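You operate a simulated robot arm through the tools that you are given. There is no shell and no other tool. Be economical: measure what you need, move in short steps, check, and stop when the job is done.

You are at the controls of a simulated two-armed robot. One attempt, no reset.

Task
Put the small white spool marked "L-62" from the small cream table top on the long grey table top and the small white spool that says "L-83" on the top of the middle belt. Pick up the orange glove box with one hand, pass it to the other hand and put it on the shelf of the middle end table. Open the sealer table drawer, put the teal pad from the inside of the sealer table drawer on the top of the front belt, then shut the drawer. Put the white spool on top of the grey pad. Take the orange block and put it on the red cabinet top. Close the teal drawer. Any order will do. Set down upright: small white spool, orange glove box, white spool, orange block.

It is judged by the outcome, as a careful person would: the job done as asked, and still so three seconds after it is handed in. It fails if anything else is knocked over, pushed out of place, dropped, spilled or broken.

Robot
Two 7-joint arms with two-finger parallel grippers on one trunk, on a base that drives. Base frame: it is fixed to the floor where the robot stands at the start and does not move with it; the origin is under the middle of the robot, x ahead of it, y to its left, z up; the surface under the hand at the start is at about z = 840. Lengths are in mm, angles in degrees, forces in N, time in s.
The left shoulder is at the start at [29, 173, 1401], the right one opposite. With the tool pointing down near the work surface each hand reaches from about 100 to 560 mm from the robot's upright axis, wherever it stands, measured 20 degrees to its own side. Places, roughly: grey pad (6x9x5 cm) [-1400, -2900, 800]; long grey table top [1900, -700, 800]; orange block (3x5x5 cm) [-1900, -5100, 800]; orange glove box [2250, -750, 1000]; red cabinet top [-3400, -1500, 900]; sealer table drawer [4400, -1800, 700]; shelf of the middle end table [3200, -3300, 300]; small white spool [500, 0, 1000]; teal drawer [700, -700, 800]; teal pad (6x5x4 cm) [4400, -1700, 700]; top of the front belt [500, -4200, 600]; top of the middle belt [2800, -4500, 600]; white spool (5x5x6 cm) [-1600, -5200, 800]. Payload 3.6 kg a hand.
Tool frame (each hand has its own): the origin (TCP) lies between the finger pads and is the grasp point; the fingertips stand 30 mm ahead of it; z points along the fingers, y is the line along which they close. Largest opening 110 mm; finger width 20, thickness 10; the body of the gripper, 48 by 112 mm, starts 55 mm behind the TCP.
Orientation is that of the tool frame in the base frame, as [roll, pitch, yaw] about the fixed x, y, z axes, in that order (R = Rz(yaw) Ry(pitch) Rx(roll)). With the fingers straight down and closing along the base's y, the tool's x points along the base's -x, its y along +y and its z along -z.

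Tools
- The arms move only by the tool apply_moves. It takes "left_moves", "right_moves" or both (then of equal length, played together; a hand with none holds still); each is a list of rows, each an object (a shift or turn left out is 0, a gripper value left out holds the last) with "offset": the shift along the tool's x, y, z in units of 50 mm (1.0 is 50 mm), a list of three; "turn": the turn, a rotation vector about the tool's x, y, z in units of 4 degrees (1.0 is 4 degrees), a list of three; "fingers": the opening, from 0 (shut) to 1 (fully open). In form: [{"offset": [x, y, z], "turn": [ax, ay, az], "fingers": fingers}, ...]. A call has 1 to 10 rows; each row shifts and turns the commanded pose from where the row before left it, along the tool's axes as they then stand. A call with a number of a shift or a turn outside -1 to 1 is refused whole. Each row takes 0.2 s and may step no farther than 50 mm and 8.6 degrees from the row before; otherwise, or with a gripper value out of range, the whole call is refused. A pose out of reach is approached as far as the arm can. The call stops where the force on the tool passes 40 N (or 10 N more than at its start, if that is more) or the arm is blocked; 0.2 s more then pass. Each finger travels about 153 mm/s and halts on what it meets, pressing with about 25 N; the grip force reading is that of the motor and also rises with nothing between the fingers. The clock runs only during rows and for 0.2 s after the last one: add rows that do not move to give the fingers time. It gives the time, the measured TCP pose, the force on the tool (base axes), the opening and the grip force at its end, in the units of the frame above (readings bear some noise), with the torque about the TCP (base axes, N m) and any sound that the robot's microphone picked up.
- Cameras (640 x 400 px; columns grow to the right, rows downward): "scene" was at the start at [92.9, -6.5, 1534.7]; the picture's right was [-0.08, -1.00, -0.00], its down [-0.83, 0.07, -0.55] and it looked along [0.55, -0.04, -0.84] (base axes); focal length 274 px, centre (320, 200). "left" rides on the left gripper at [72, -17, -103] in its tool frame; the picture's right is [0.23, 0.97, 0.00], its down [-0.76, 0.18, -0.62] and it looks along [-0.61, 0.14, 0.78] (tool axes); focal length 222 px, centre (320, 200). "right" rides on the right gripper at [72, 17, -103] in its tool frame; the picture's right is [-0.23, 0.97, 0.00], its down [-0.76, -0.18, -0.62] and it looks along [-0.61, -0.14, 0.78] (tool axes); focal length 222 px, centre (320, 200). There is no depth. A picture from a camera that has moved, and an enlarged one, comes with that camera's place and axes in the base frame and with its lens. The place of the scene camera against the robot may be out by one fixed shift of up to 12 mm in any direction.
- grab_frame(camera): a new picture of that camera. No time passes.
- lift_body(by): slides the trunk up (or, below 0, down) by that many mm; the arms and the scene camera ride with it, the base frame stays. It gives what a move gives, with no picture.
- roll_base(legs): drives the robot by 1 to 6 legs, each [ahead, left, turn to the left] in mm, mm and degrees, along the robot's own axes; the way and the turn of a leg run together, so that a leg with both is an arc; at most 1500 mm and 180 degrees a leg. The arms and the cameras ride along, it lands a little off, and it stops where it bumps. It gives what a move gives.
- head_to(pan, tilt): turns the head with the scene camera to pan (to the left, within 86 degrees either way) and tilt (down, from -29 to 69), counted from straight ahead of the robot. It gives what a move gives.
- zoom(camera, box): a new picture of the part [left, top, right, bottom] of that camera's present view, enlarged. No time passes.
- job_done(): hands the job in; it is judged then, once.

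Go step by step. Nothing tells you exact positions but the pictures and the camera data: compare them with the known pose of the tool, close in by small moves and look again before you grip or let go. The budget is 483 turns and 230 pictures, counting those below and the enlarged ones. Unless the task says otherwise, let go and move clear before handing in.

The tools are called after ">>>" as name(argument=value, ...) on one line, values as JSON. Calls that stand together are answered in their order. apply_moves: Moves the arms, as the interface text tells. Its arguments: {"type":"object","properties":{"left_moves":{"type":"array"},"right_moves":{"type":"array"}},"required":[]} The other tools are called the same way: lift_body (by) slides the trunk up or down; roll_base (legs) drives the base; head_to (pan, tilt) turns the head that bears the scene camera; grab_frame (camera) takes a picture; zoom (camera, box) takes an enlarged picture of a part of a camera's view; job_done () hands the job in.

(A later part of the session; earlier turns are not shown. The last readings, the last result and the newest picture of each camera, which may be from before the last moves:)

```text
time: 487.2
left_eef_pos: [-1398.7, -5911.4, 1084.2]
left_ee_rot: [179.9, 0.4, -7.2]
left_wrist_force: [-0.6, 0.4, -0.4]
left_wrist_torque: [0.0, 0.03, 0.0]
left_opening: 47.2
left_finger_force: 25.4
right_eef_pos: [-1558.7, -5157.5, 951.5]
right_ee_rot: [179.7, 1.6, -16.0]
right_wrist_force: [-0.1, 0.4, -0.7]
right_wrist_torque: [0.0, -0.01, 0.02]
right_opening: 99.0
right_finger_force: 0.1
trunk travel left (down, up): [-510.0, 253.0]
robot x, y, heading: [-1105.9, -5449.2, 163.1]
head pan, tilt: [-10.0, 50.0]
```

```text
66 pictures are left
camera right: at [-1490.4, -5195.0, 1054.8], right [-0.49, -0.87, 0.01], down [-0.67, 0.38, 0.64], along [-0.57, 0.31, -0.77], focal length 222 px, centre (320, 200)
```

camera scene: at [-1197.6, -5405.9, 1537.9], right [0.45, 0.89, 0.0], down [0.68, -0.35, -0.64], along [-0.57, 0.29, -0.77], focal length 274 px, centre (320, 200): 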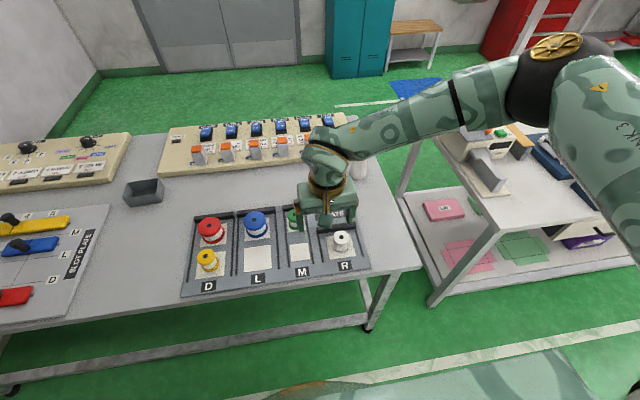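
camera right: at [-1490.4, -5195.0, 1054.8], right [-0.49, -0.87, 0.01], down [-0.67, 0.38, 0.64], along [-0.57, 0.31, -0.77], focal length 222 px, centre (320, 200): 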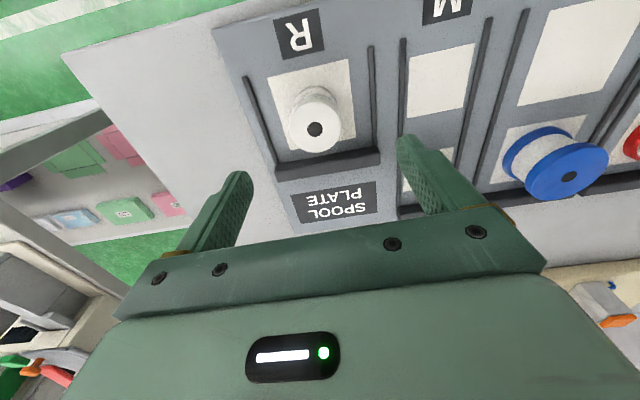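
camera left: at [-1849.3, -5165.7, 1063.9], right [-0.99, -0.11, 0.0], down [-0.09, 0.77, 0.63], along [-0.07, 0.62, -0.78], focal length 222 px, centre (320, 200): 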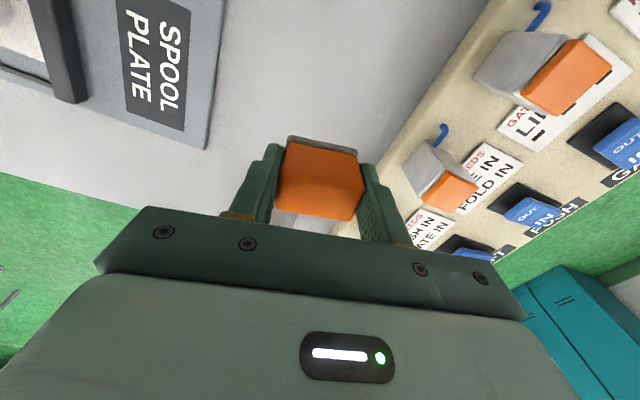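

>>> apply_moves(right_moves=[{"offset": [0.08, -0.04, 0.4], "fingers": 0.75}, {"offset": [0, 0, 0.6]}, {"offset": [0, 0, 0.6]}, {"offset": [0, 0, 0.4]}])

>>> grab_frame(camera="right")

```text
time: 488.2
left_eef_pos: [-1399.3, -5911.8, 1083.4]
left_ee_rot: [-179.9, 0.4, -7.2]
left_wrist_force: [-0.4, -0.4, -1.0]
left_wrist_torque: [0.02, -0.01, -0.02]
left_opening: 46.9
left_finger_force: 24.7
right_eef_pos: [-1557.1, -5156.5, 853.7]
right_ee_rot: [179.9, 1.6, -15.9]
right_wrist_force: [-0.5, -0.1, -0.8]
right_wrist_torque: [0.01, 0.02, 0.0]
right_opening: 82.5
right_finger_force: 0.0
trunk travel left (down, up): [-510.0, 253.0]
robot x, y, heading: [-1106.7, -5446.5, 163.1]
head pan, tilt: [-10.0, 50.0]
```

```text
65 pictures are left
camera right: at [-1488.8, -5194.8, 955.1], right [-0.49, -0.87, 0.01], down [-0.67, 0.38, 0.64], along [-0.57, 0.31, -0.77], focal length 222 px, centre (320, 200)
```

right: 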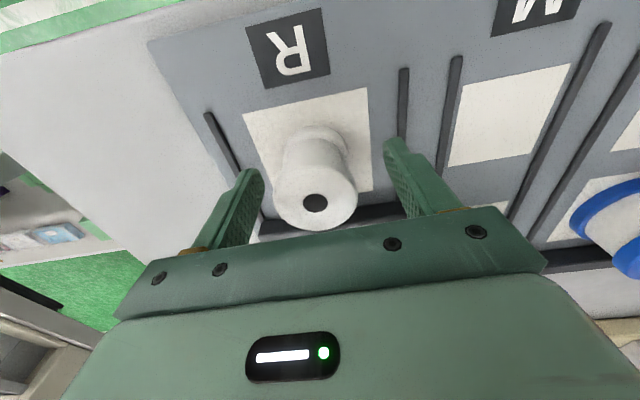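

>>> apply_moves(right_moves=[{"offset": [0.06, 0, 0.08]}, {"fingers": 0.1}, {}, {}, {}, {"offset": [0, 0, -0.4]}, {"offset": [0, 0, -0.9]}, {"offset": [0, 0, -0.9]}, {"offset": [0, 0, -0.9]}, {"offset": [0, 0, -0.9]}])

>>> grab_frame(camera="right")

```text
time: 490.4
left_eef_pos: [-1398.8, -5911.8, 1083.0]
left_ee_rot: [-179.9, 0.5, -7.3]
left_wrist_force: [-0.2, -0.1, -0.7]
left_wrist_torque: [0.02, 0.0, -0.01]
left_opening: 47.2
left_finger_force: 24.8
right_eef_pos: [-1544.3, -5160.7, 1047.9]
right_ee_rot: [179.8, 1.5, -16.0]
right_wrist_force: [0.5, -0.5, -0.8]
right_wrist_torque: [0.01, 0.0, 0.03]
right_opening: 46.7
right_finger_force: 24.9
trunk travel left (down, up): [-510.0, 253.0]
robot x, y, heading: [-1105.7, -5445.0, 162.7]
head pan, tilt: [-10.0, 50.0]
```

```text
64 pictures are left
camera right: at [-1477.2, -5197.7, 1151.5], right [-0.49, -0.87, 0.01], down [-0.67, 0.38, 0.64], along [-0.56, 0.31, -0.77], focal length 222 px, centre (320, 200)
```

right: 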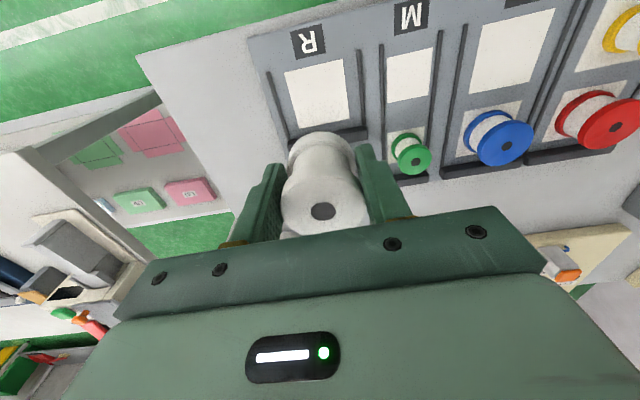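

The spool is held. Driving to the end of the packing table where the grey pad should be.

>>> roll_base(legs=[[-330, 0, 0], [0, 0, 0.8], [0, -1450, 0], [0, -1450, 0], [0, 0, 90]])

>>> head_to(pan=-50, tilt=35)

>>> grab_frame(camera="scene")

```text
time: 510.2
left_eef_pos: [458.7, -3069.8, 1084.3]
left_ee_rot: [180.0, 0.4, 83.6]
left_wrist_force: [0.2, 0.4, -0.1]
left_wrist_torque: [-0.03, 0.0, 0.0]
left_opening: 47.5
left_finger_force: 24.8
right_eef_pos: [-290.9, -3228.3, 1047.6]
right_ee_rot: [179.8, 1.4, 74.8]
right_wrist_force: [0.2, 0.5, -1.0]
right_wrist_torque: [0.02, -0.01, -0.03]
right_opening: 46.3
right_finger_force: 24.8
trunk travel left (down, up): [-510.0, 253.0]
robot x, y, heading: [-8.0, -2789.1, -106.0]
head pan, tilt: [-10.0, 50.0]
```

```text
time: 511.3
left_eef_pos: [459.0, -3070.5, 1083.2]
left_ee_rot: [-180.0, 0.4, 83.6]
left_wrist_force: [-0.2, 0.1, -0.8]
left_wrist_torque: [0.01, -0.03, 0.0]
left_opening: 47.1
left_finger_force: 25.2
right_eef_pos: [-289.9, -3228.1, 1047.9]
right_ee_rot: [179.9, 1.5, 74.8]
right_wrist_force: [0.1, 0.3, -1.1]
right_wrist_torque: [-0.01, 0.01, 0.01]
right_opening: 46.6
right_finger_force: 24.9
trunk travel left (down, up): [-510.0, 253.0]
robot x, y, heading: [-11.5, -2786.9, -105.9]
head pan, tilt: [-50.0, 35.0]
```

```text
63 pictures are left
camera scene: at [-95.6, -2845.3, 1559.6], right [-0.41, 0.91, 0.0], down [0.52, 0.23, -0.82], along [-0.75, -0.33, -0.57], focal length 274 px, centre (320, 200)
```

scene: 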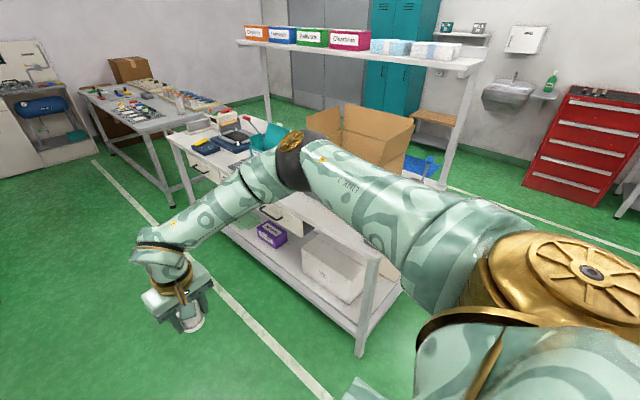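

>>> roll_base(legs=[[-280, 0, 0], [0, -1130, 0]])

>>> head_to(pan=0, tilt=45)

>>> grab_frame(camera="scene")

```text
time: 518.5
left_eef_pos: [-533.6, -2491.8, 1083.7]
left_ee_rot: [179.9, 0.3, 83.0]
left_wrist_force: [-0.1, -1.1, -0.2]
left_wrist_torque: [0.0, -0.01, 0.03]
left_opening: 46.9
left_finger_force: 25.1
right_eef_pos: [-1284.6, -2640.4, 1047.8]
right_ee_rot: [179.8, 1.5, 74.2]
right_wrist_force: [-0.2, 0.7, -1.0]
right_wrist_torque: [0.03, 0.0, 0.02]
right_opening: 46.4
right_finger_force: 25.2
trunk travel left (down, up): [-510.0, 253.0]
robot x, y, heading: [-999.9, -2203.8, -106.7]
head pan, tilt: [-50.0, 35.0]
```

```text
time: 519.7
left_eef_pos: [-534.0, -2492.2, 1083.8]
left_ee_rot: [179.9, 0.4, 83.1]
left_wrist_force: [0.4, 0.5, 0.3]
left_wrist_torque: [0.02, 0.01, -0.02]
left_opening: 47.2
left_finger_force: 25.2
right_eef_pos: [-1285.0, -2639.8, 1047.3]
right_ee_rot: [179.8, 1.6, 74.2]
right_wrist_force: [0.2, -0.3, -1.2]
right_wrist_torque: [0.01, 0.04, 0.03]
right_opening: 46.3
right_finger_force: 25.3
trunk travel left (down, up): [-510.0, 253.0]
robot x, y, heading: [-1001.0, -2203.4, -106.5]
head pan, tilt: [0.0, 45.0]
```

```text
62 pictures are left
camera scene: at [-1028.5, -2303.4, 1544.8], right [-0.96, 0.29, 0.0], down [0.2, 0.68, -0.71], along [-0.2, -0.68, -0.71], focal length 274 px, centre (320, 200)
```

scene: 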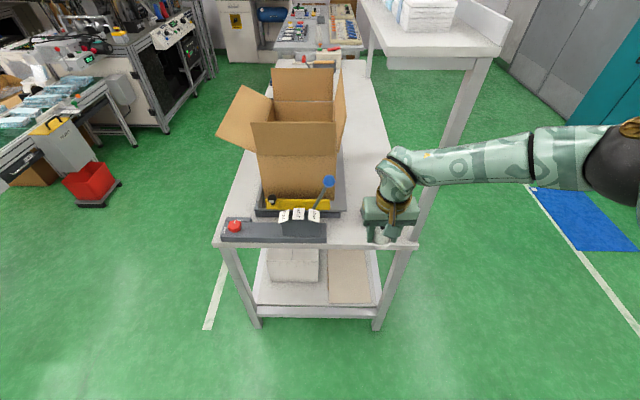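

The right hand hides the expected pad spot, so I'll move it aside and look.

>>> apply_moves(right_moves=[{"offset": [0.5, -0.7, -0.3]}, {"offset": [0.5, -0.7, -0.3]}, {"offset": [0.5, -0.7, -0.3]}])

>>> zoom(camera="scene", box=[220, 120, 480, 280])

```text
time: 520.5
left_eef_pos: [-533.1, -2489.4, 1084.3]
left_ee_rot: [179.9, 0.4, 83.1]
left_wrist_force: [-0.1, 0.7, -0.2]
left_wrist_torque: [0.0, -0.03, -0.01]
left_opening: 47.1
left_finger_force: 24.9
right_eef_pos: [-1363.5, -2537.9, 1092.7]
right_ee_rot: [179.8, 1.6, 74.3]
right_wrist_force: [0.3, 0.7, -1.3]
right_wrist_torque: [0.01, -0.01, -0.01]
right_opening: 46.5
right_finger_force: 24.8
trunk travel left (down, up): [-510.0, 253.0]
robot x, y, heading: [-1004.2, -2208.0, -106.6]
head pan, tilt: [0.0, 45.0]
```

```text
2.46 times, centred on (350, 200) of scene
camera zoom: at [-1029.3, -2301.5, 1544.9], right [-0.96, 0.29, 0.0], down [0.2, 0.68, -0.71], along [-0.2, -0.68, -0.71], focal length 675 px, centre (246, 200)
```

zoom: 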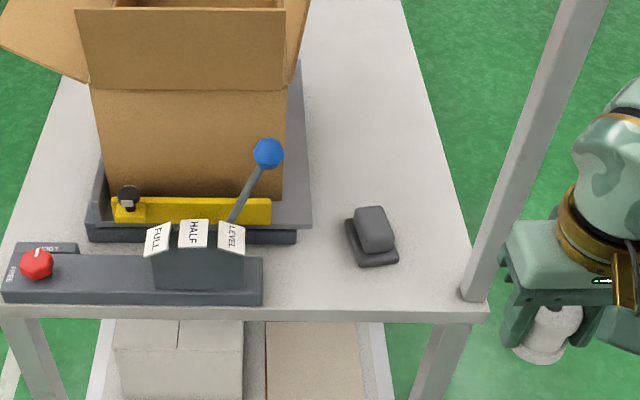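

The grey pad is at about (-1385, -2878), next to a shelf post. To keep the forearm off the post, I'll approach from the left-front, facing diagonally.

>>> roll_base(legs=[[0, 0, -30], [37, 330, 0]])

>>> apply_moves(right_moves=[{"offset": [-0.7, 0.4, 0]}, {"offset": [-0.7, 0.4, 0]}, {"offset": [-0.7, 0.4, 0]}])

>>> grab_frame(camera="scene")

>>> grab_frame(camera="right")

```text
time: 524.1
left_eef_pos: [-541.6, -2949.0, 1083.6]
left_ee_rot: [179.9, 0.4, 53.0]
left_wrist_force: [0.5, 0.4, -0.1]
left_wrist_torque: [0.06, -0.02, 0.01]
left_opening: 47.3
left_finger_force: 25.2
right_eef_pos: [-1283.4, -2576.2, 1092.2]
right_ee_rot: [179.8, 1.4, 44.1]
right_wrist_force: [0.4, -0.6, -1.1]
right_wrist_torque: [0.01, -0.01, 0.01]
right_opening: 46.5
right_finger_force: 25.0
trunk travel left (down, up): [-510.0, 253.0]
robot x, y, heading: [-801.3, -2466.7, -136.7]
head pan, tilt: [0.0, 45.0]
```

```text
time: 525.0
left_eef_pos: [-541.1, -2949.4, 1082.7]
left_ee_rot: [-179.9, 0.5, 53.0]
left_wrist_force: [0.2, 0.1, -0.3]
left_wrist_torque: [-0.01, 0.01, 0.04]
left_opening: 47.2
left_finger_force: 25.2
right_eef_pos: [-1317.9, -2692.4, 1095.6]
right_ee_rot: [179.8, 1.6, 44.2]
right_wrist_force: [0.2, -0.5, -1.3]
right_wrist_torque: [-0.01, -0.03, -0.01]
right_opening: 46.3
right_finger_force: 24.6
trunk travel left (down, up): [-510.0, 253.0]
robot x, y, heading: [-799.9, -2469.4, -136.8]
head pan, tilt: [0.0, 45.0]
```

```text
60 pictures are left
camera scene: at [-875.7, -2540.2, 1544.7], right [-0.69, 0.73, 0.0], down [0.51, 0.49, -0.71], along [-0.51, -0.48, -0.71], focal length 274 px, centre (320, 200)
```

scene: 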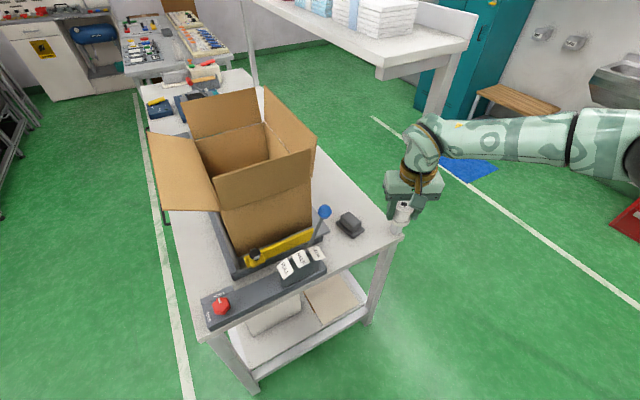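

```text
59 pictures are left
camera right: at [-1253.7, -2652.9, 1198.1], right [0.52, -0.86, 0.01], down [-0.66, -0.39, 0.64], along [-0.55, -0.34, -0.77], focal length 222 px, centre (320, 200)
```

right: 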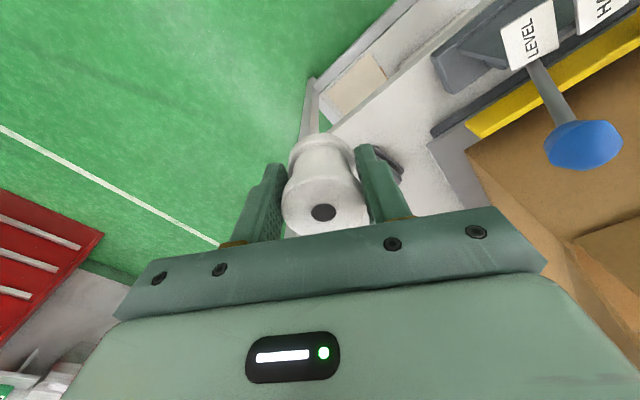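

>>> roll_base(legs=[[116, 60, 0]])

>>> apply_moves(right_moves=[{"offset": [-0.6, 0.1, 0]}])

>>> grab_frame(camera="right")

>>> grab_frame(camera="scene")

```text
time: 526.2
left_eef_pos: [-588.7, -3073.9, 1084.3]
left_ee_rot: [-180.0, 0.5, 52.9]
left_wrist_force: [-0.1, -1.1, -0.2]
left_wrist_torque: [-0.01, -0.01, -0.04]
left_opening: 47.1
left_finger_force: 25.0
right_eef_pos: [-1365.4, -2814.0, 1095.7]
right_ee_rot: [179.7, 1.5, 44.1]
right_wrist_force: [-0.6, -0.3, -1.2]
right_wrist_torque: [0.0, 0.0, 0.03]
right_opening: 46.3
right_finger_force: 24.9
trunk travel left (down, up): [-510.0, 253.0]
robot x, y, heading: [-844.7, -2591.3, -137.0]
head pan, tilt: [0.0, 45.0]
```

```text
time: 526.6
left_eef_pos: [-588.9, -3074.9, 1084.6]
left_ee_rot: [-179.9, 0.4, 52.9]
left_wrist_force: [0.0, 0.6, 0.0]
left_wrist_torque: [0.01, 0.02, 0.01]
left_opening: 46.8
left_finger_force: 25.3
right_eef_pos: [-1382.6, -2839.2, 1095.8]
right_ee_rot: [179.7, 1.5, 44.1]
right_wrist_force: [-0.6, 0.5, -1.1]
right_wrist_torque: [-0.02, -0.05, 0.01]
right_opening: 46.6
right_finger_force: 24.7
trunk travel left (down, up): [-510.0, 253.0]
robot x, y, heading: [-850.3, -2591.0, -136.8]
head pan, tilt: [0.0, 45.0]
```

```text
58 pictures are left
camera right: at [-1318.1, -2799.8, 1199.6], right [0.51, -0.86, 0.01], down [-0.66, -0.39, 0.64], along [-0.55, -0.34, -0.77], focal length 222 px, centre (320, 200)
```

right: 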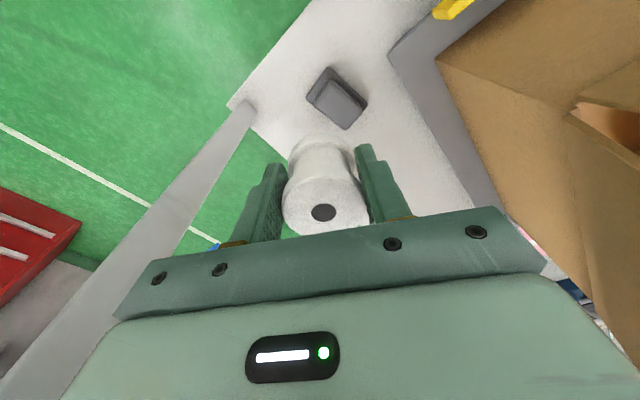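

```text
57 pictures are left
camera scene: at [-921.1, -2663.2, 1544.7], right [-0.69, 0.73, 0.0], down [0.52, 0.48, -0.71], along [-0.52, -0.48, -0.71], focal length 274 px, centre (320, 200)
```

scene: 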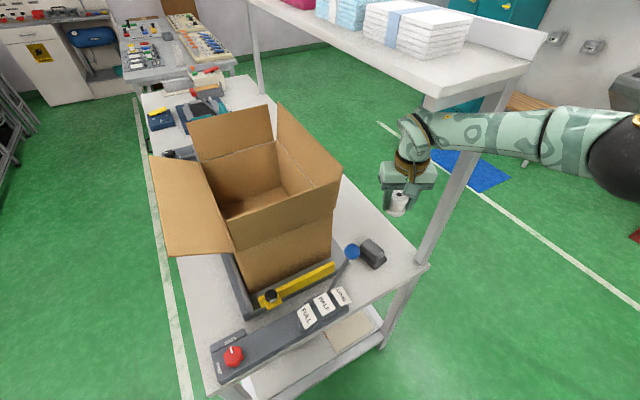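

The forearm clears the post by enough. Moving over the pad and descending partway.

>>> apply_moves(right_moves=[{"offset": [-0.54, 0.5, 0]}, {"offset": [0, 0, 0.8]}, {"offset": [0, 0, 0.8]}, {"offset": [0, 0, 0.8]}, {"offset": [0, 0, 0.5]}])

>>> grab_frame(camera="right")

>>> grab_frame(camera="scene")

```text
time: 527.8
left_eef_pos: [-587.8, -3072.8, 1084.3]
left_ee_rot: [-180.0, 0.4, 52.9]
left_wrist_force: [-0.1, 0.3, -0.5]
left_wrist_torque: [0.03, 0.02, 0.0]
left_opening: 47.4
left_finger_force: 25.1
right_eef_pos: [-1386.3, -2877.1, 1037.8]
right_ee_rot: [179.7, 1.6, 44.0]
right_wrist_force: [-0.7, 0.0, -1.1]
right_wrist_torque: [0.01, 0.01, -0.01]
right_opening: 46.1
right_finger_force: 25.8
right hand out of reach, approached as far as the arm can: row 3, 4, 5
trunk travel left (down, up): [-510.0, 253.0]
robot x, y, heading: [-844.5, -2591.6, -136.8]
head pan, tilt: [0.0, 45.0]
```

```text
56 pictures are left
camera right: at [-1320.9, -2837.0, 1141.0], right [0.51, -0.86, 0.01], down [-0.66, -0.39, 0.64], along [-0.55, -0.34, -0.76], focal length 222 px, centre (320, 200)
```

right: 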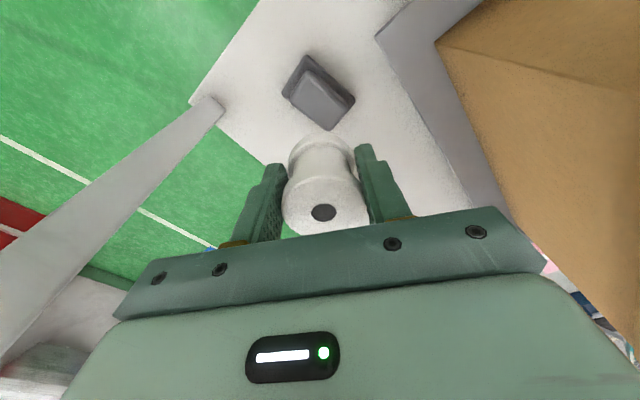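

```text
55 pictures are left
camera scene: at [-921.7, -2662.7, 1544.8], right [-0.69, 0.73, 0.0], down [0.52, 0.48, -0.71], along [-0.51, -0.48, -0.71], focal length 274 px, centre (320, 200)
```

scene: 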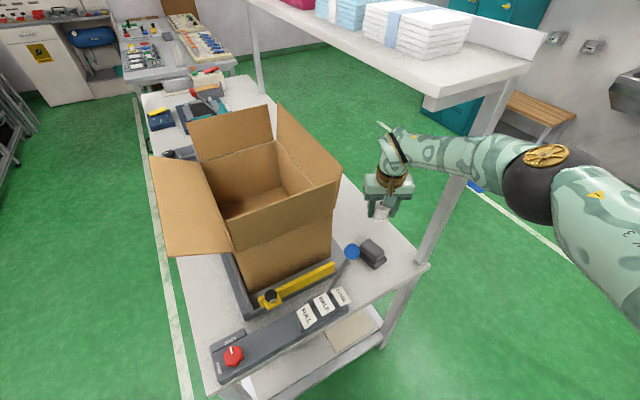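

Lowering by trunk from here.

>>> lift_body(by=-100)

>>> grab_frame(camera="right")

```text
time: 529.2
left_eef_pos: [-588.0, -3075.0, 983.8]
left_ee_rot: [-179.9, 0.5, 53.0]
left_wrist_force: [-0.2, -0.3, 0.1]
left_wrist_torque: [-0.03, 0.02, -0.02]
left_opening: 47.0
left_finger_force: 25.5
right_eef_pos: [-1385.1, -2875.7, 938.0]
right_ee_rot: [179.8, 1.6, 44.2]
right_wrist_force: [-0.8, 0.4, -0.4]
right_wrist_torque: [0.0, 0.0, 0.03]
right_opening: 46.2
right_finger_force: 25.5
trunk travel left (down, up): [-410.0, 353.0]
robot x, y, heading: [-851.3, -2587.4, -136.7]
head pan, tilt: [0.0, 45.0]
```

```text
54 pictures are left
camera right: at [-1320.7, -2836.6, 1040.2], right [0.52, -0.86, 0.01], down [-0.66, -0.39, 0.64], along [-0.55, -0.34, -0.77], focal length 222 px, centre (320, 200)
```

right: 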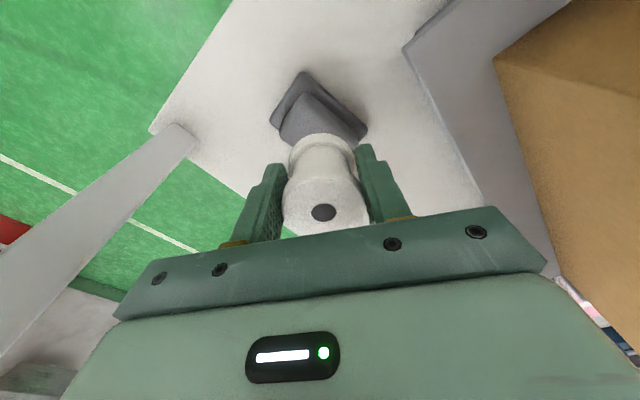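

>>> zoom(camera="right", box=[240, 50, 400, 170])

```text
3.33 times, centred on (320, 110) of right
camera zoom: at [-1320.7, -2836.6, 1040.2], right [0.52, -0.86, 0.01], down [-0.66, -0.39, 0.64], along [-0.55, -0.34, -0.77], focal length 740 px, centre (320, 500)
```

zoom: 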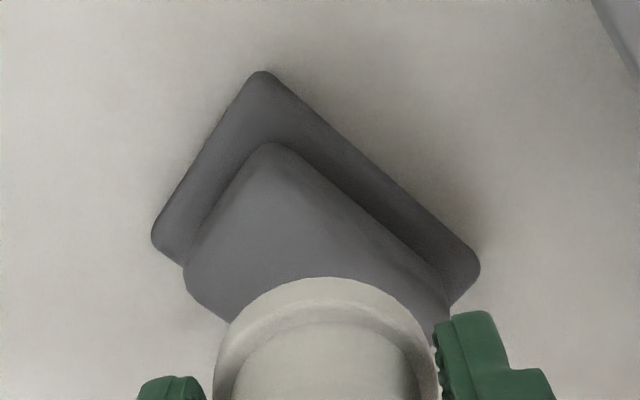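

The pad centre works out at about (-1392, -2881). Nudging 8 mm and continuing down.

>>> apply_moves(right_moves=[{"offset": [-0.17, -0.03, 0]}])

>>> lift_body(by=-40)

>>> grab_frame(camera="right")

```text
time: 529.6
left_eef_pos: [-588.9, -3075.4, 983.5]
left_ee_rot: [-179.9, 0.4, 53.0]
left_wrist_force: [0.0, -0.4, 0.0]
left_wrist_torque: [0.0, 0.01, 0.01]
left_opening: 47.0
left_finger_force: 25.2
right_eef_pos: [-1394.7, -2881.9, 936.3]
right_ee_rot: [179.9, 1.5, 44.1]
right_wrist_force: [0.0, -0.3, -1.8]
right_wrist_torque: [0.03, -0.01, -0.04]
right_opening: 46.2
right_finger_force: 25.2
trunk travel left (down, up): [-410.0, 353.0]
robot x, y, heading: [-848.0, -2590.5, -136.7]
head pan, tilt: [0.0, 45.0]
```

```text
time: 530.4
left_eef_pos: [-588.8, -3073.8, 944.4]
left_ee_rot: [-180.0, 0.4, 52.9]
left_wrist_force: [-0.7, -0.1, -0.8]
left_wrist_torque: [0.0, -0.03, 0.0]
left_opening: 47.1
left_finger_force: 24.9
right_eef_pos: [-1393.8, -2880.6, 897.9]
right_ee_rot: [179.8, 1.6, 44.1]
right_wrist_force: [0.1, 0.5, -1.1]
right_wrist_torque: [0.01, 0.02, 0.02]
right_opening: 46.2
right_finger_force: 24.6
trunk travel left (down, up): [-370.0, 393.0]
robot x, y, heading: [-849.9, -2590.1, -136.6]
head pan, tilt: [0.0, 45.0]
```

```text
52 pictures are left
camera right: at [-1328.0, -2841.3, 1000.5], right [0.51, -0.86, 0.01], down [-0.66, -0.39, 0.64], along [-0.55, -0.34, -0.77], focal length 222 px, centre (320, 200)
```

right: 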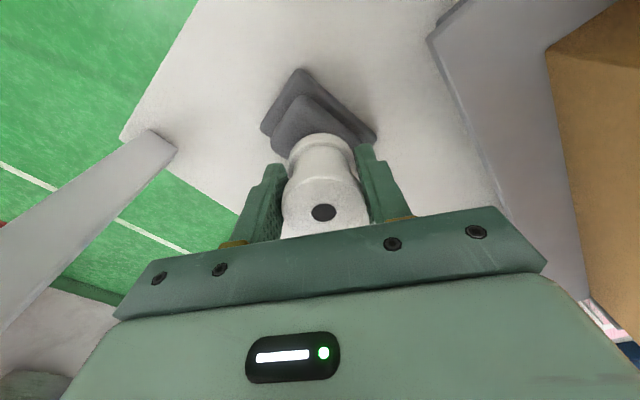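

>>> lift_body(by=-10)

>>> lift_body(by=-4)

```text
time: 531.0
left_eef_pos: [-586.9, -3073.4, 934.2]
left_ee_rot: [-180.0, 0.4, 52.8]
left_wrist_force: [-0.6, -0.4, -0.7]
left_wrist_torque: [-0.03, 0.02, -0.02]
left_opening: 47.0
left_finger_force: 25.1
right_eef_pos: [-1392.9, -2880.3, 889.8]
right_ee_rot: [179.8, 1.8, 43.9]
right_wrist_force: [-1.7, 2.6, 21.6]
right_wrist_torque: [-0.07, 0.13, -0.04]
right_opening: 46.3
right_finger_force: 25.0
trunk travel left (down, up): [-360.0, 403.0]
robot x, y, heading: [-850.3, -2589.0, -136.7]
head pan, tilt: [0.0, 45.0]
```

```text
time: 531.5
left_eef_pos: [-588.2, -3073.9, 929.2]
left_ee_rot: [179.9, 0.5, 52.9]
left_wrist_force: [-0.8, 1.0, -0.6]
left_wrist_torque: [-0.01, 0.01, 0.04]
left_opening: 47.2
left_finger_force: 25.0
right_eef_pos: [-1393.4, -2880.8, 884.4]
right_ee_rot: [179.8, 1.7, 44.2]
right_wrist_force: [-3.9, 0.9, 18.0]
right_wrist_torque: [-0.1, 0.22, -0.02]
right_opening: 46.4
right_finger_force: 25.1
trunk travel left (down, up): [-356.0, 407.0]
robot x, y, heading: [-848.9, -2591.6, -136.8]
head pan, tilt: [0.0, 45.0]
```

The spool is resting on the pad. Releasing gently.

>>> apply_moves(right_moves=[{"offset": [0, 0, -0.06]}, {"fingers": 0.55}, {"fingers": 0.65}, {}, {}])

>>> grab_frame(camera="right")

```text
time: 532.7
left_eef_pos: [-589.5, -3073.7, 928.7]
left_ee_rot: [-180.0, 0.4, 52.9]
left_wrist_force: [0.2, 0.5, -0.2]
left_wrist_torque: [-0.01, 0.02, -0.02]
left_opening: 47.0
left_finger_force: 24.7
right_eef_pos: [-1392.3, -2881.6, 886.0]
right_ee_rot: [179.9, 1.5, 44.2]
right_wrist_force: [1.1, -0.3, -0.2]
right_wrist_torque: [0.02, 0.01, 0.03]
right_opening: 71.7
right_finger_force: 0.1
trunk travel left (down, up): [-356.0, 407.0]
robot x, y, heading: [-849.2, -2590.8, -136.8]
head pan, tilt: [0.0, 45.0]
```

```text
51 pictures are left
camera right: at [-1327.8, -2841.9, 988.8], right [0.51, -0.86, 0.01], down [-0.66, -0.39, 0.64], along [-0.55, -0.34, -0.77], focal length 222 px, centre (320, 200)
```

right: 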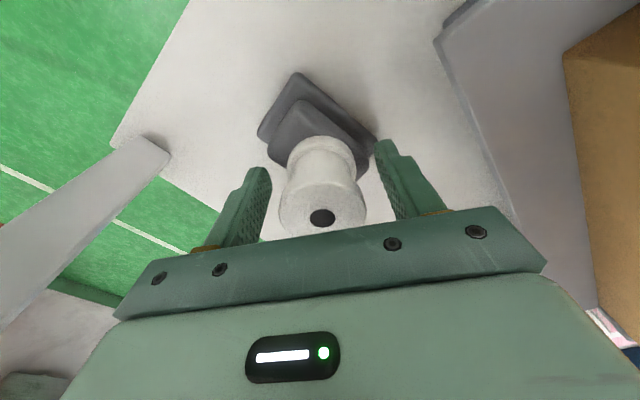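

Standing on the pad. Opening more and rising straight up.

>>> apply_moves(right_moves=[{"fingers": 0.9}, {}, {"offset": [0, 0, -0.4]}, {"offset": [0, 0, -0.7]}, {"offset": [0, 0, -0.8]}, {"offset": [0, 0, -0.8]}, {"offset": [0, 0, -0.8]}])

>>> grab_frame(camera="right")

```text
time: 534.3
left_eef_pos: [-587.3, -3074.4, 929.3]
left_ee_rot: [-179.9, 0.4, 52.9]
left_wrist_force: [0.8, -0.2, 0.7]
left_wrist_torque: [0.01, -0.01, 0.0]
left_opening: 47.2
left_finger_force: 25.3
right_eef_pos: [-1389.9, -2876.8, 1061.2]
right_ee_rot: [179.8, 1.5, 44.1]
right_wrist_force: [-0.5, 0.0, 0.3]
right_wrist_torque: [-0.03, 0.01, -0.03]
right_opening: 99.3
right_finger_force: 0.0
trunk travel left (down, up): [-356.0, 407.0]
robot x, y, heading: [-850.4, -2593.5, -136.8]
head pan, tilt: [0.0, 45.0]
```

```text
50 pictures are left
camera right: at [-1325.0, -2837.6, 1163.8], right [0.52, -0.86, 0.01], down [-0.66, -0.39, 0.64], along [-0.55, -0.34, -0.77], focal length 222 px, centre (320, 200)
```

right: 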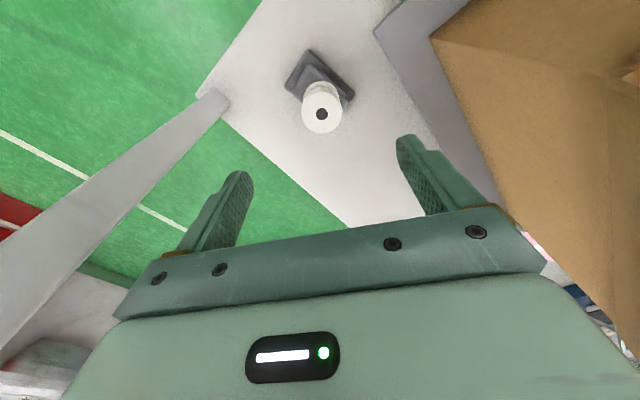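

The white spool stands on the grey pad. Now backing out and turning toward the red cabinet with the block in the left hand.

>>> lift_body(by=150)

>>> roll_base(legs=[[-199, -115, 0], [0, 0, -59.8], [1300, 0, 0]])

>>> head_to(pan=0, tilt=25)

>>> grab_frame(camera="scene")

```text
time: 535.6
left_eef_pos: [-590.9, -3072.6, 1059.9]
left_ee_rot: [179.9, 0.5, 52.8]
left_wrist_force: [-0.3, 0.1, -0.5]
left_wrist_torque: [0.01, 0.01, -0.02]
left_opening: 47.2
left_finger_force: 24.7
right_eef_pos: [-1363.6, -2843.6, 1098.2]
right_ee_rot: [-180.0, -8.0, 43.9]
right_wrist_force: [0.0, -0.1, -0.4]
right_wrist_torque: [-0.01, 0.0, 0.0]
right_opening: 98.9
right_finger_force: 0.1
trunk travel left (down, up): [-482.0, 281.0]
robot x, y, heading: [-846.9, -2591.0, -137.0]
head pan, tilt: [0.0, 45.0]
stopped: the arm was blocked; the commanded pose is now the measured one
```

```text
time: 542.5
left_eef_pos: [-1444.8, -2708.5, 1056.9]
left_ee_rot: [-179.9, -1.0, -6.6]
left_wrist_force: [13.1, -0.8, -4.9]
left_wrist_torque: [0.27, 1.19, 0.53]
left_opening: 46.9
left_finger_force: 25.1
right_eef_pos: [-1637.5, -1924.5, 1098.8]
right_ee_rot: [179.9, -7.7, -16.4]
right_wrist_force: [-1.5, 0.5, -0.4]
right_wrist_torque: [0.02, -0.03, 0.0]
right_opening: 99.0
right_finger_force: 0.0
trunk travel left (down, up): [-482.0, 281.0]
robot x, y, heading: [-1158.8, -2246.3, 162.7]
head pan, tilt: [0.0, 45.0]
stopped in leg 3: the force on the tool passed its limit at 113 N (the readings are from after the stop); the commanded pose is now the measured one
```

```text
time: 543.4
left_eef_pos: [-1444.4, -2708.1, 1057.7]
left_ee_rot: [-180.0, -0.8, -6.7]
left_wrist_force: [26.6, -6.5, -8.5]
left_wrist_torque: [0.98, 2.48, 1.28]
left_opening: 47.1
left_finger_force: 25.0
right_eef_pos: [-1635.6, -1925.0, 1099.5]
right_ee_rot: [179.9, -7.7, -16.5]
right_wrist_force: [-0.2, 0.0, 0.7]
right_wrist_torque: [-0.01, 0.03, 0.02]
right_opening: 99.2
right_finger_force: 0.1
trunk travel left (down, up): [-482.0, 281.0]
robot x, y, heading: [-1162.8, -2247.6, 162.4]
head pan, tilt: [0.0, 25.0]
```

```text
49 pictures are left
camera scene: at [-1271.0, -2210.1, 1547.6], right [0.3, 0.95, 0.0], down [0.4, -0.13, -0.91], along [-0.87, 0.27, -0.42], focal length 274 px, centre (320, 200)
```

scene: 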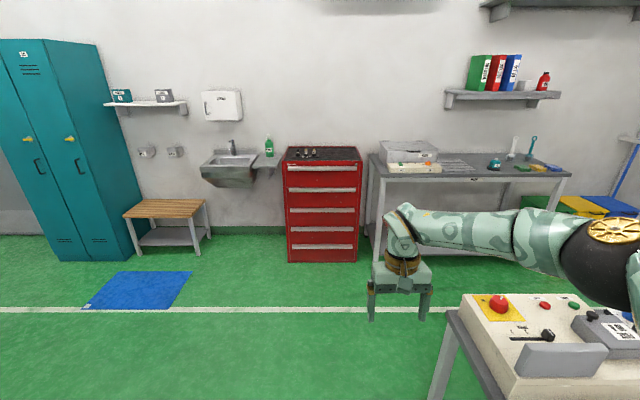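

The left hand bumped the shelf post at the packing table's corner. Backing off immediately and checking.

>>> roll_base(legs=[[-120, 0, 0], [0, -120, 0]])

>>> head_to(pan=75, tilt=35)

>>> grab_frame(camera="scene")

>>> grab_frame(camera="left")

```text
time: 545.5
left_eef_pos: [-1296.4, -2634.8, 1056.3]
left_ee_rot: [-179.9, -0.9, -6.8]
left_wrist_force: [0.3, 0.2, -0.1]
left_wrist_torque: [-0.02, 0.0, 0.02]
left_opening: 47.1
left_finger_force: 25.4
right_eef_pos: [-1487.7, -1851.3, 1100.8]
right_ee_rot: [-179.9, -7.8, -16.4]
right_wrist_force: [0.3, 0.4, -0.7]
right_wrist_torque: [-0.01, 0.01, 0.01]
right_opening: 98.8
right_finger_force: 0.1
trunk travel left (down, up): [-482.0, 281.0]
robot x, y, heading: [-1008.5, -2173.9, 162.5]
head pan, tilt: [0.0, 25.0]
```

```text
time: 546.9
left_eef_pos: [-1296.3, -2634.6, 1055.5]
left_ee_rot: [-179.8, -0.8, -6.7]
left_wrist_force: [0.6, -0.1, -0.8]
left_wrist_torque: [-0.02, -0.02, -0.01]
left_opening: 47.1
left_finger_force: 25.5
right_eef_pos: [-1486.8, -1850.2, 1101.5]
right_ee_rot: [-179.9, -7.8, -16.3]
right_wrist_force: [0.1, 1.1, -0.3]
right_wrist_torque: [-0.01, 0.03, 0.01]
right_opening: 98.9
right_finger_force: 0.0
trunk travel left (down, up): [-482.0, 281.0]
robot x, y, heading: [-1010.9, -2171.0, 162.6]
head pan, tilt: [75.0, 35.0]
```

```text
48 pictures are left
camera scene: at [-1082.3, -2238.9, 1531.9], right [-0.84, 0.54, 0.0], down [0.31, 0.48, -0.82], along [-0.44, -0.69, -0.57], focal length 274 px, centre (320, 200)
```

scene: 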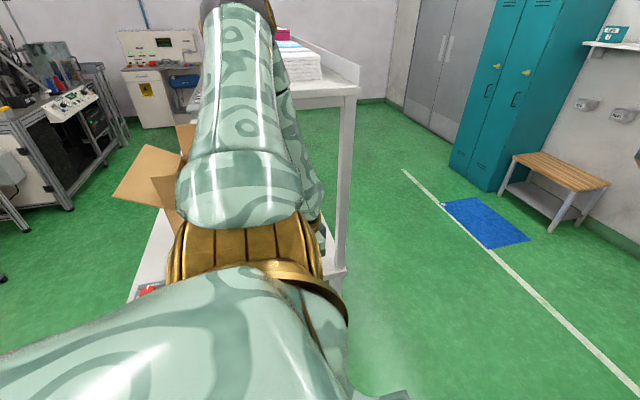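

```text
47 pictures are left
camera left: at [-1223.3, -2626.1, 1160.6], right [0.11, -0.99, 0.0], down [-0.79, -0.09, 0.61], along [-0.61, -0.07, -0.79], focal length 222 px, centre (320, 200)
```

left: 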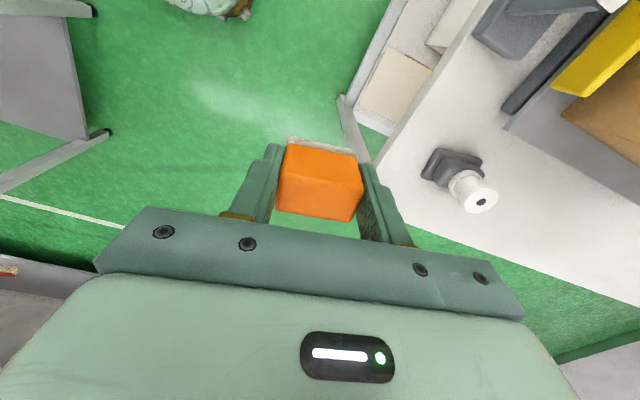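

The block is still held, the spool still stands on the pad, and the table hasn't moved. I'll tuck the left hand in before continuing.

>>> apply_moves(left_moves=[{"offset": [0, -0.7, -0.1]}, {"offset": [0, -0.7, -0.1]}, {"offset": [0, -0.7, -0.1]}, {"offset": [0, -0.7, -0.1]}, {"offset": [0, -0.7, -0.1]}], right_moves=[{"offset": [0.5, 0.4, -0.5], "turn": [0, -0.4, 0]}, {"offset": [0.5, 0.4, -0.5], "turn": [0, -0.5, 0]}, {"offset": [0.5, 0.4, -0.5], "turn": [0, -0.5, 0]}, {"offset": [0.5, 0, 0], "turn": [0, -0.5, 0]}, {}])

```text
time: 548.1
left_eef_pos: [-1307.6, -2479.3, 1060.4]
left_ee_rot: [-179.8, -0.9, -6.6]
left_wrist_force: [-0.6, 0.1, -0.6]
left_wrist_torque: [-0.03, -0.02, 0.0]
left_opening: 46.9
left_finger_force: 24.6
left hand out of reach, approached as far as the arm can: row 4, 5
right_eef_pos: [-1414.9, -1934.6, 1183.3]
right_ee_rot: [-179.9, -0.2, -16.4]
right_wrist_force: [-0.2, -0.1, 0.4]
right_wrist_torque: [0.0, -0.02, 0.0]
right_opening: 98.9
right_finger_force: 0.0
trunk travel left (down, up): [-482.0, 281.0]
robot x, y, heading: [-1013.0, -2170.8, 162.6]
head pan, tilt: [75.0, 35.0]
```

>>> roll_base(legs=[[0, 0, 0.9], [0, 80, 0], [1300, 0, 0], [450, 0, 0]])

>>> head_to(pan=0, tilt=35)

>>> grab_frame(camera="scene")

```text
time: 558.0
left_eef_pos: [-3000.4, -2104.2, 1061.3]
left_ee_rot: [-179.8, -0.9, -4.3]
left_wrist_force: [-1.3, -0.7, -0.5]
left_wrist_torque: [0.02, -0.02, 0.03]
left_opening: 47.2
left_finger_force: 25.4
right_eef_pos: [-3131.5, -1564.1, 1183.5]
right_ee_rot: [-180.0, -0.1, -14.0]
right_wrist_force: [-0.8, -0.3, -0.1]
right_wrist_torque: [0.01, 0.0, -0.03]
right_opening: 98.9
right_finger_force: 0.1
trunk travel left (down, up): [-482.0, 281.0]
robot x, y, heading: [-2718.0, -1784.1, 165.2]
head pan, tilt: [75.0, 35.0]
```

```text
time: 559.4
left_eef_pos: [-2998.8, -2103.7, 1062.2]
left_ee_rot: [-179.7, -0.9, -4.4]
left_wrist_force: [0.4, -0.2, -0.2]
left_wrist_torque: [-0.02, 0.02, 0.01]
left_opening: 47.3
left_finger_force: 25.2
right_eef_pos: [-3130.6, -1564.4, 1183.9]
right_ee_rot: [-179.8, -0.1, -14.0]
right_wrist_force: [0.0, 0.3, 0.0]
right_wrist_torque: [0.02, 0.02, 0.01]
right_opening: 99.1
right_finger_force: 0.0
trunk travel left (down, up): [-482.0, 281.0]
robot x, y, heading: [-2719.5, -1786.6, 165.2]
head pan, tilt: [0.0, 35.0]
```

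```text
46 pictures are left
camera scene: at [-2827.2, -1755.8, 1531.9], right [0.26, 0.97, 0.0], down [0.55, -0.15, -0.82], along [-0.79, 0.21, -0.57], focal length 274 px, centre (320, 200)
```

scene: 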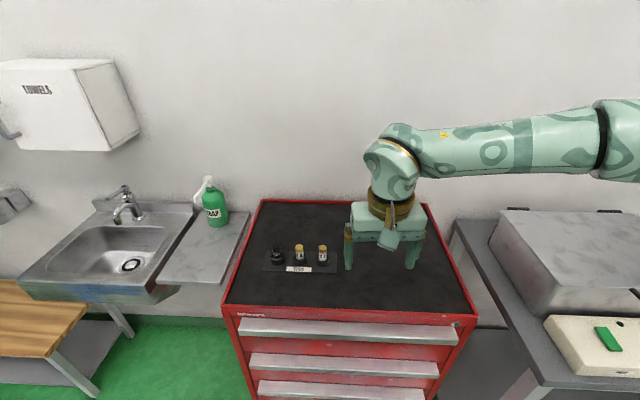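

The red cabinet top is right ahead, with free space at its front-left. I'll bring the left hand in and then forward over it.

>>> apply_moves(left_moves=[{"offset": [0.1, -0.74, -0.25]}, {"offset": [0.1, -0.74, -0.25]}, {"offset": [-0.2, -0.7, -0.25]}, {"offset": [-0.4, -0.7, -0.25]}, {"offset": [-0.6, -0.5, -0.25]}, {"offset": [-0.8, -0.4, 0]}])

```text
time: 560.8
left_eef_pos: [-3116.1, -1919.4, 1100.7]
left_ee_rot: [-179.8, -1.0, -4.3]
left_wrist_force: [-0.4, 0.7, -0.1]
left_wrist_torque: [0.0, 0.0, 0.02]
left_opening: 47.3
left_finger_force: 24.9
left hand out of reach, approached as far as the arm can: row 1, 2
right_eef_pos: [-3132.2, -1564.9, 1182.9]
right_ee_rot: [-179.9, -0.2, -13.9]
right_wrist_force: [0.6, 0.3, -0.8]
right_wrist_torque: [-0.05, -0.06, 0.02]
right_opening: 99.0
right_finger_force: 0.1
trunk travel left (down, up): [-482.0, 281.0]
robot x, y, heading: [-2717.5, -1785.7, 165.0]
head pan, tilt: [0.0, 35.0]
```

>>> apply_moves(left_moves=[{"offset": [-0.73, -0.46, 0]}, {"offset": [-0.73, -0.46, 0]}, {"offset": [-0.73, -0.46, 0]}, {"offset": [-0.73, -0.46, 0]}, {"offset": [-0.7, -0.3, 0]}])

>>> grab_frame(camera="left")

>>> grab_frame(camera="scene")

```text
time: 562.0
left_eef_pos: [-3248.4, -1869.1, 1143.7]
left_ee_rot: [-179.7, -0.8, -4.3]
left_wrist_force: [-0.2, 0.0, -0.3]
left_wrist_torque: [-0.01, -0.03, -0.02]
left_opening: 47.0
left_finger_force: 25.0
left hand out of reach, approached as far as the arm can: row 3, 4, 5
right_eef_pos: [-3130.8, -1564.5, 1183.6]
right_ee_rot: [-179.8, -0.3, -14.0]
right_wrist_force: [0.0, 0.1, -1.0]
right_wrist_torque: [-0.01, -0.03, 0.01]
right_opening: 99.0
right_finger_force: 0.1
trunk travel left (down, up): [-482.0, 281.0]
robot x, y, heading: [-2718.8, -1784.5, 164.9]
head pan, tilt: [0.0, 35.0]
```

```text
45 pictures are left
camera left: at [-3176.1, -1857.8, 1248.6], right [0.15, -0.99, 0.0], down [-0.78, -0.12, 0.61], along [-0.6, -0.09, -0.79], focal length 222 px, centre (320, 200)
```

left: 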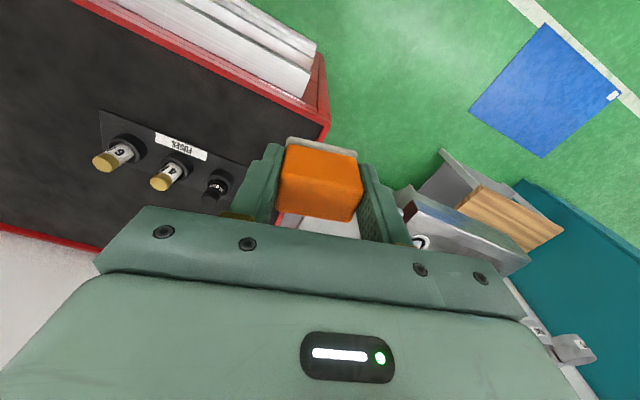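

```text
44 pictures are left
camera scene: at [-2827.5, -1755.7, 1531.8], right [0.26, 0.97, 0.0], down [0.55, -0.15, -0.82], along [-0.79, 0.21, -0.57], focal length 274 px, centre (320, 200)
```

scene: 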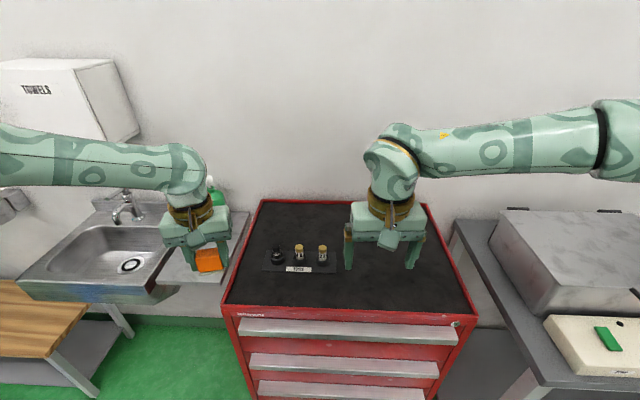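

The space to the right of the bottle tray is more open, so I'll shift the robot right and slightly forward.

>>> roll_base(legs=[[0, -320, 0], [70, 0, 0]])

>>> grab_frame(camera="left")

>>> grab_frame(camera="scene")

```text
time: 564.8
left_eef_pos: [-3232.9, -1539.6, 1143.9]
left_ee_rot: [-179.8, -0.9, -4.4]
left_wrist_force: [-0.2, 0.7, -0.8]
left_wrist_torque: [-0.03, -0.06, -0.02]
left_opening: 47.4
left_finger_force: 25.1
right_eef_pos: [-3115.6, -1235.6, 1183.2]
right_ee_rot: [-179.9, -0.2, -14.0]
right_wrist_force: [0.1, -1.2, 0.4]
right_wrist_torque: [0.0, -0.03, -0.02]
right_opening: 99.0
right_finger_force: 0.1
trunk travel left (down, up): [-482.0, 281.0]
robot x, y, heading: [-2703.6, -1455.7, 164.9]
head pan, tilt: [0.0, 35.0]
```

```text
43 pictures are left
camera left: at [-3161.7, -1528.4, 1248.5], right [0.15, -0.99, 0.0], down [-0.78, -0.12, 0.61], along [-0.6, -0.09, -0.79], focal length 222 px, centre (320, 200)
```

left: 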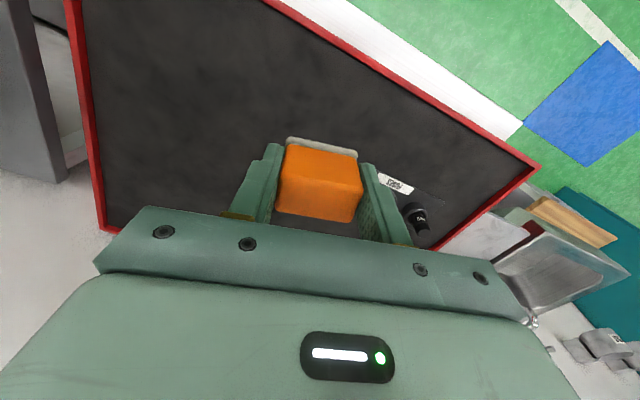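

```text
42 pictures are left
camera scene: at [-2813.2, -1426.9, 1531.9], right [0.26, 0.97, 0.0], down [0.55, -0.15, -0.82], along [-0.79, 0.21, -0.57], focal length 274 px, centre (320, 200)
```

scene: 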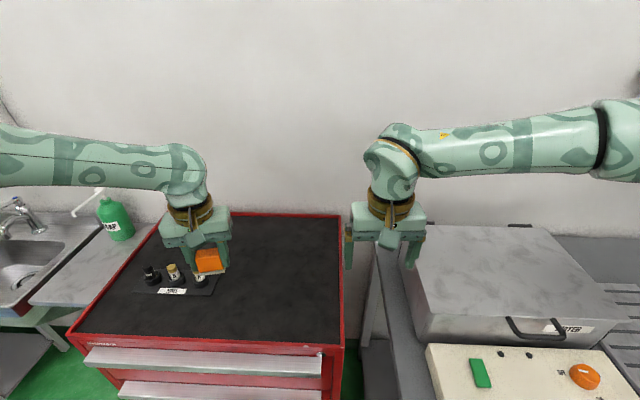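

>>> lift_body(by=-80)

>>> roll_base(legs=[[60, -45, 0]])

>>> grab_frame(camera="left")

```text
time: 566.0
left_eef_pos: [-3233.7, -1539.7, 1064.3]
left_ee_rot: [-179.7, -0.8, -4.4]
left_wrist_force: [0.6, -0.4, -0.2]
left_wrist_torque: [0.01, 0.01, 0.0]
left_opening: 47.3
left_finger_force: 25.0
right_eef_pos: [-3115.9, -1235.7, 1104.3]
right_ee_rot: [-179.9, -0.1, -14.1]
right_wrist_force: [0.2, 0.3, 0.1]
right_wrist_torque: [0.01, 0.0, 0.0]
right_opening: 99.2
right_finger_force: 0.0
trunk travel left (down, up): [-402.0, 361.0]
robot x, y, heading: [-2707.1, -1454.2, 164.9]
head pan, tilt: [0.0, 35.0]
```

```text
time: 567.0
left_eef_pos: [-3280.6, -1478.7, 1062.7]
left_ee_rot: [-179.7, -0.9, -4.3]
left_wrist_force: [-0.1, 0.2, -0.4]
left_wrist_torque: [-0.01, -0.04, 0.01]
left_opening: 47.2
left_finger_force: 24.9
right_eef_pos: [-3163.9, -1175.0, 1103.2]
right_ee_rot: [-179.9, -0.2, -13.9]
right_wrist_force: [-0.3, -0.1, 0.5]
right_wrist_torque: [0.01, -0.03, 0.0]
right_opening: 99.0
right_finger_force: 0.1
trunk travel left (down, up): [-402.0, 361.0]
robot x, y, heading: [-2751.6, -1392.8, 164.9]
head pan, tilt: [0.0, 35.0]
```

```text
41 pictures are left
camera left: at [-3209.1, -1468.2, 1168.1], right [0.15, -0.99, 0.0], down [-0.78, -0.12, 0.61], along [-0.6, -0.09, -0.79], focal length 222 px, centre (320, 200)
```

left: 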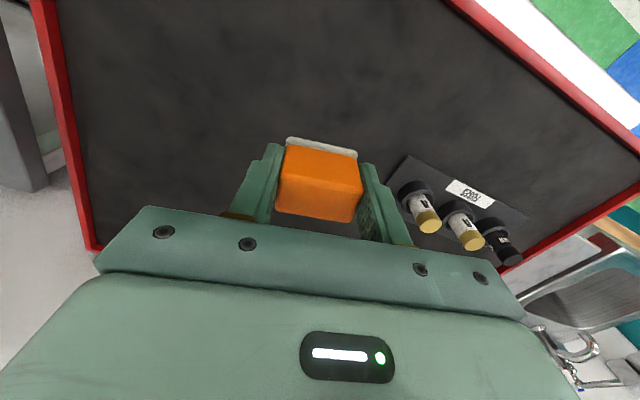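

Free surface below. Descending.

>>> apply_moves(left_moves=[{"offset": [0, 0, 0.6]}, {"offset": [0, 0, 0.6]}])

>>> grab_frame(camera="left")

```text
time: 567.6
left_eef_pos: [-3274.3, -1489.6, 1010.4]
left_ee_rot: [-179.7, -0.6, -4.5]
left_wrist_force: [-0.8, 0.1, -0.9]
left_wrist_torque: [0.02, -0.02, -0.01]
left_opening: 47.4
left_finger_force: 25.2
left hand out of reach, approached as far as the arm can: row 2
right_eef_pos: [-3162.5, -1177.4, 1104.0]
right_ee_rot: [-179.9, -0.2, -14.0]
right_wrist_force: [0.6, -0.1, -0.3]
right_wrist_torque: [-0.02, 0.0, -0.01]
right_opening: 99.0
right_finger_force: 0.1
trunk travel left (down, up): [-402.0, 361.0]
robot x, y, heading: [-2750.8, -1394.6, 164.7]
head pan, tilt: [0.0, 35.0]
```

```text
40 pictures are left
camera left: at [-3202.2, -1478.2, 1115.3], right [0.15, -0.99, 0.0], down [-0.78, -0.12, 0.61], along [-0.61, -0.09, -0.79], focal length 222 px, centre (320, 200)
```

left: 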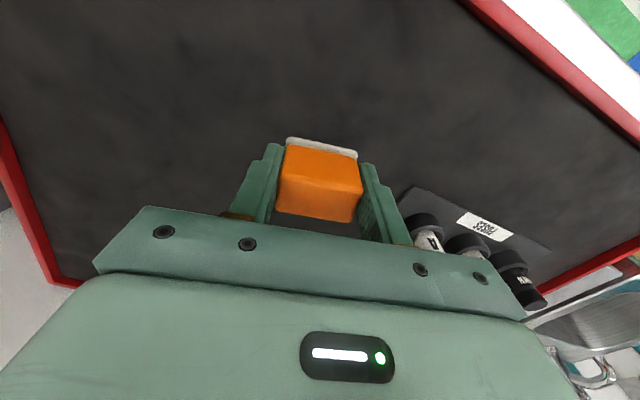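

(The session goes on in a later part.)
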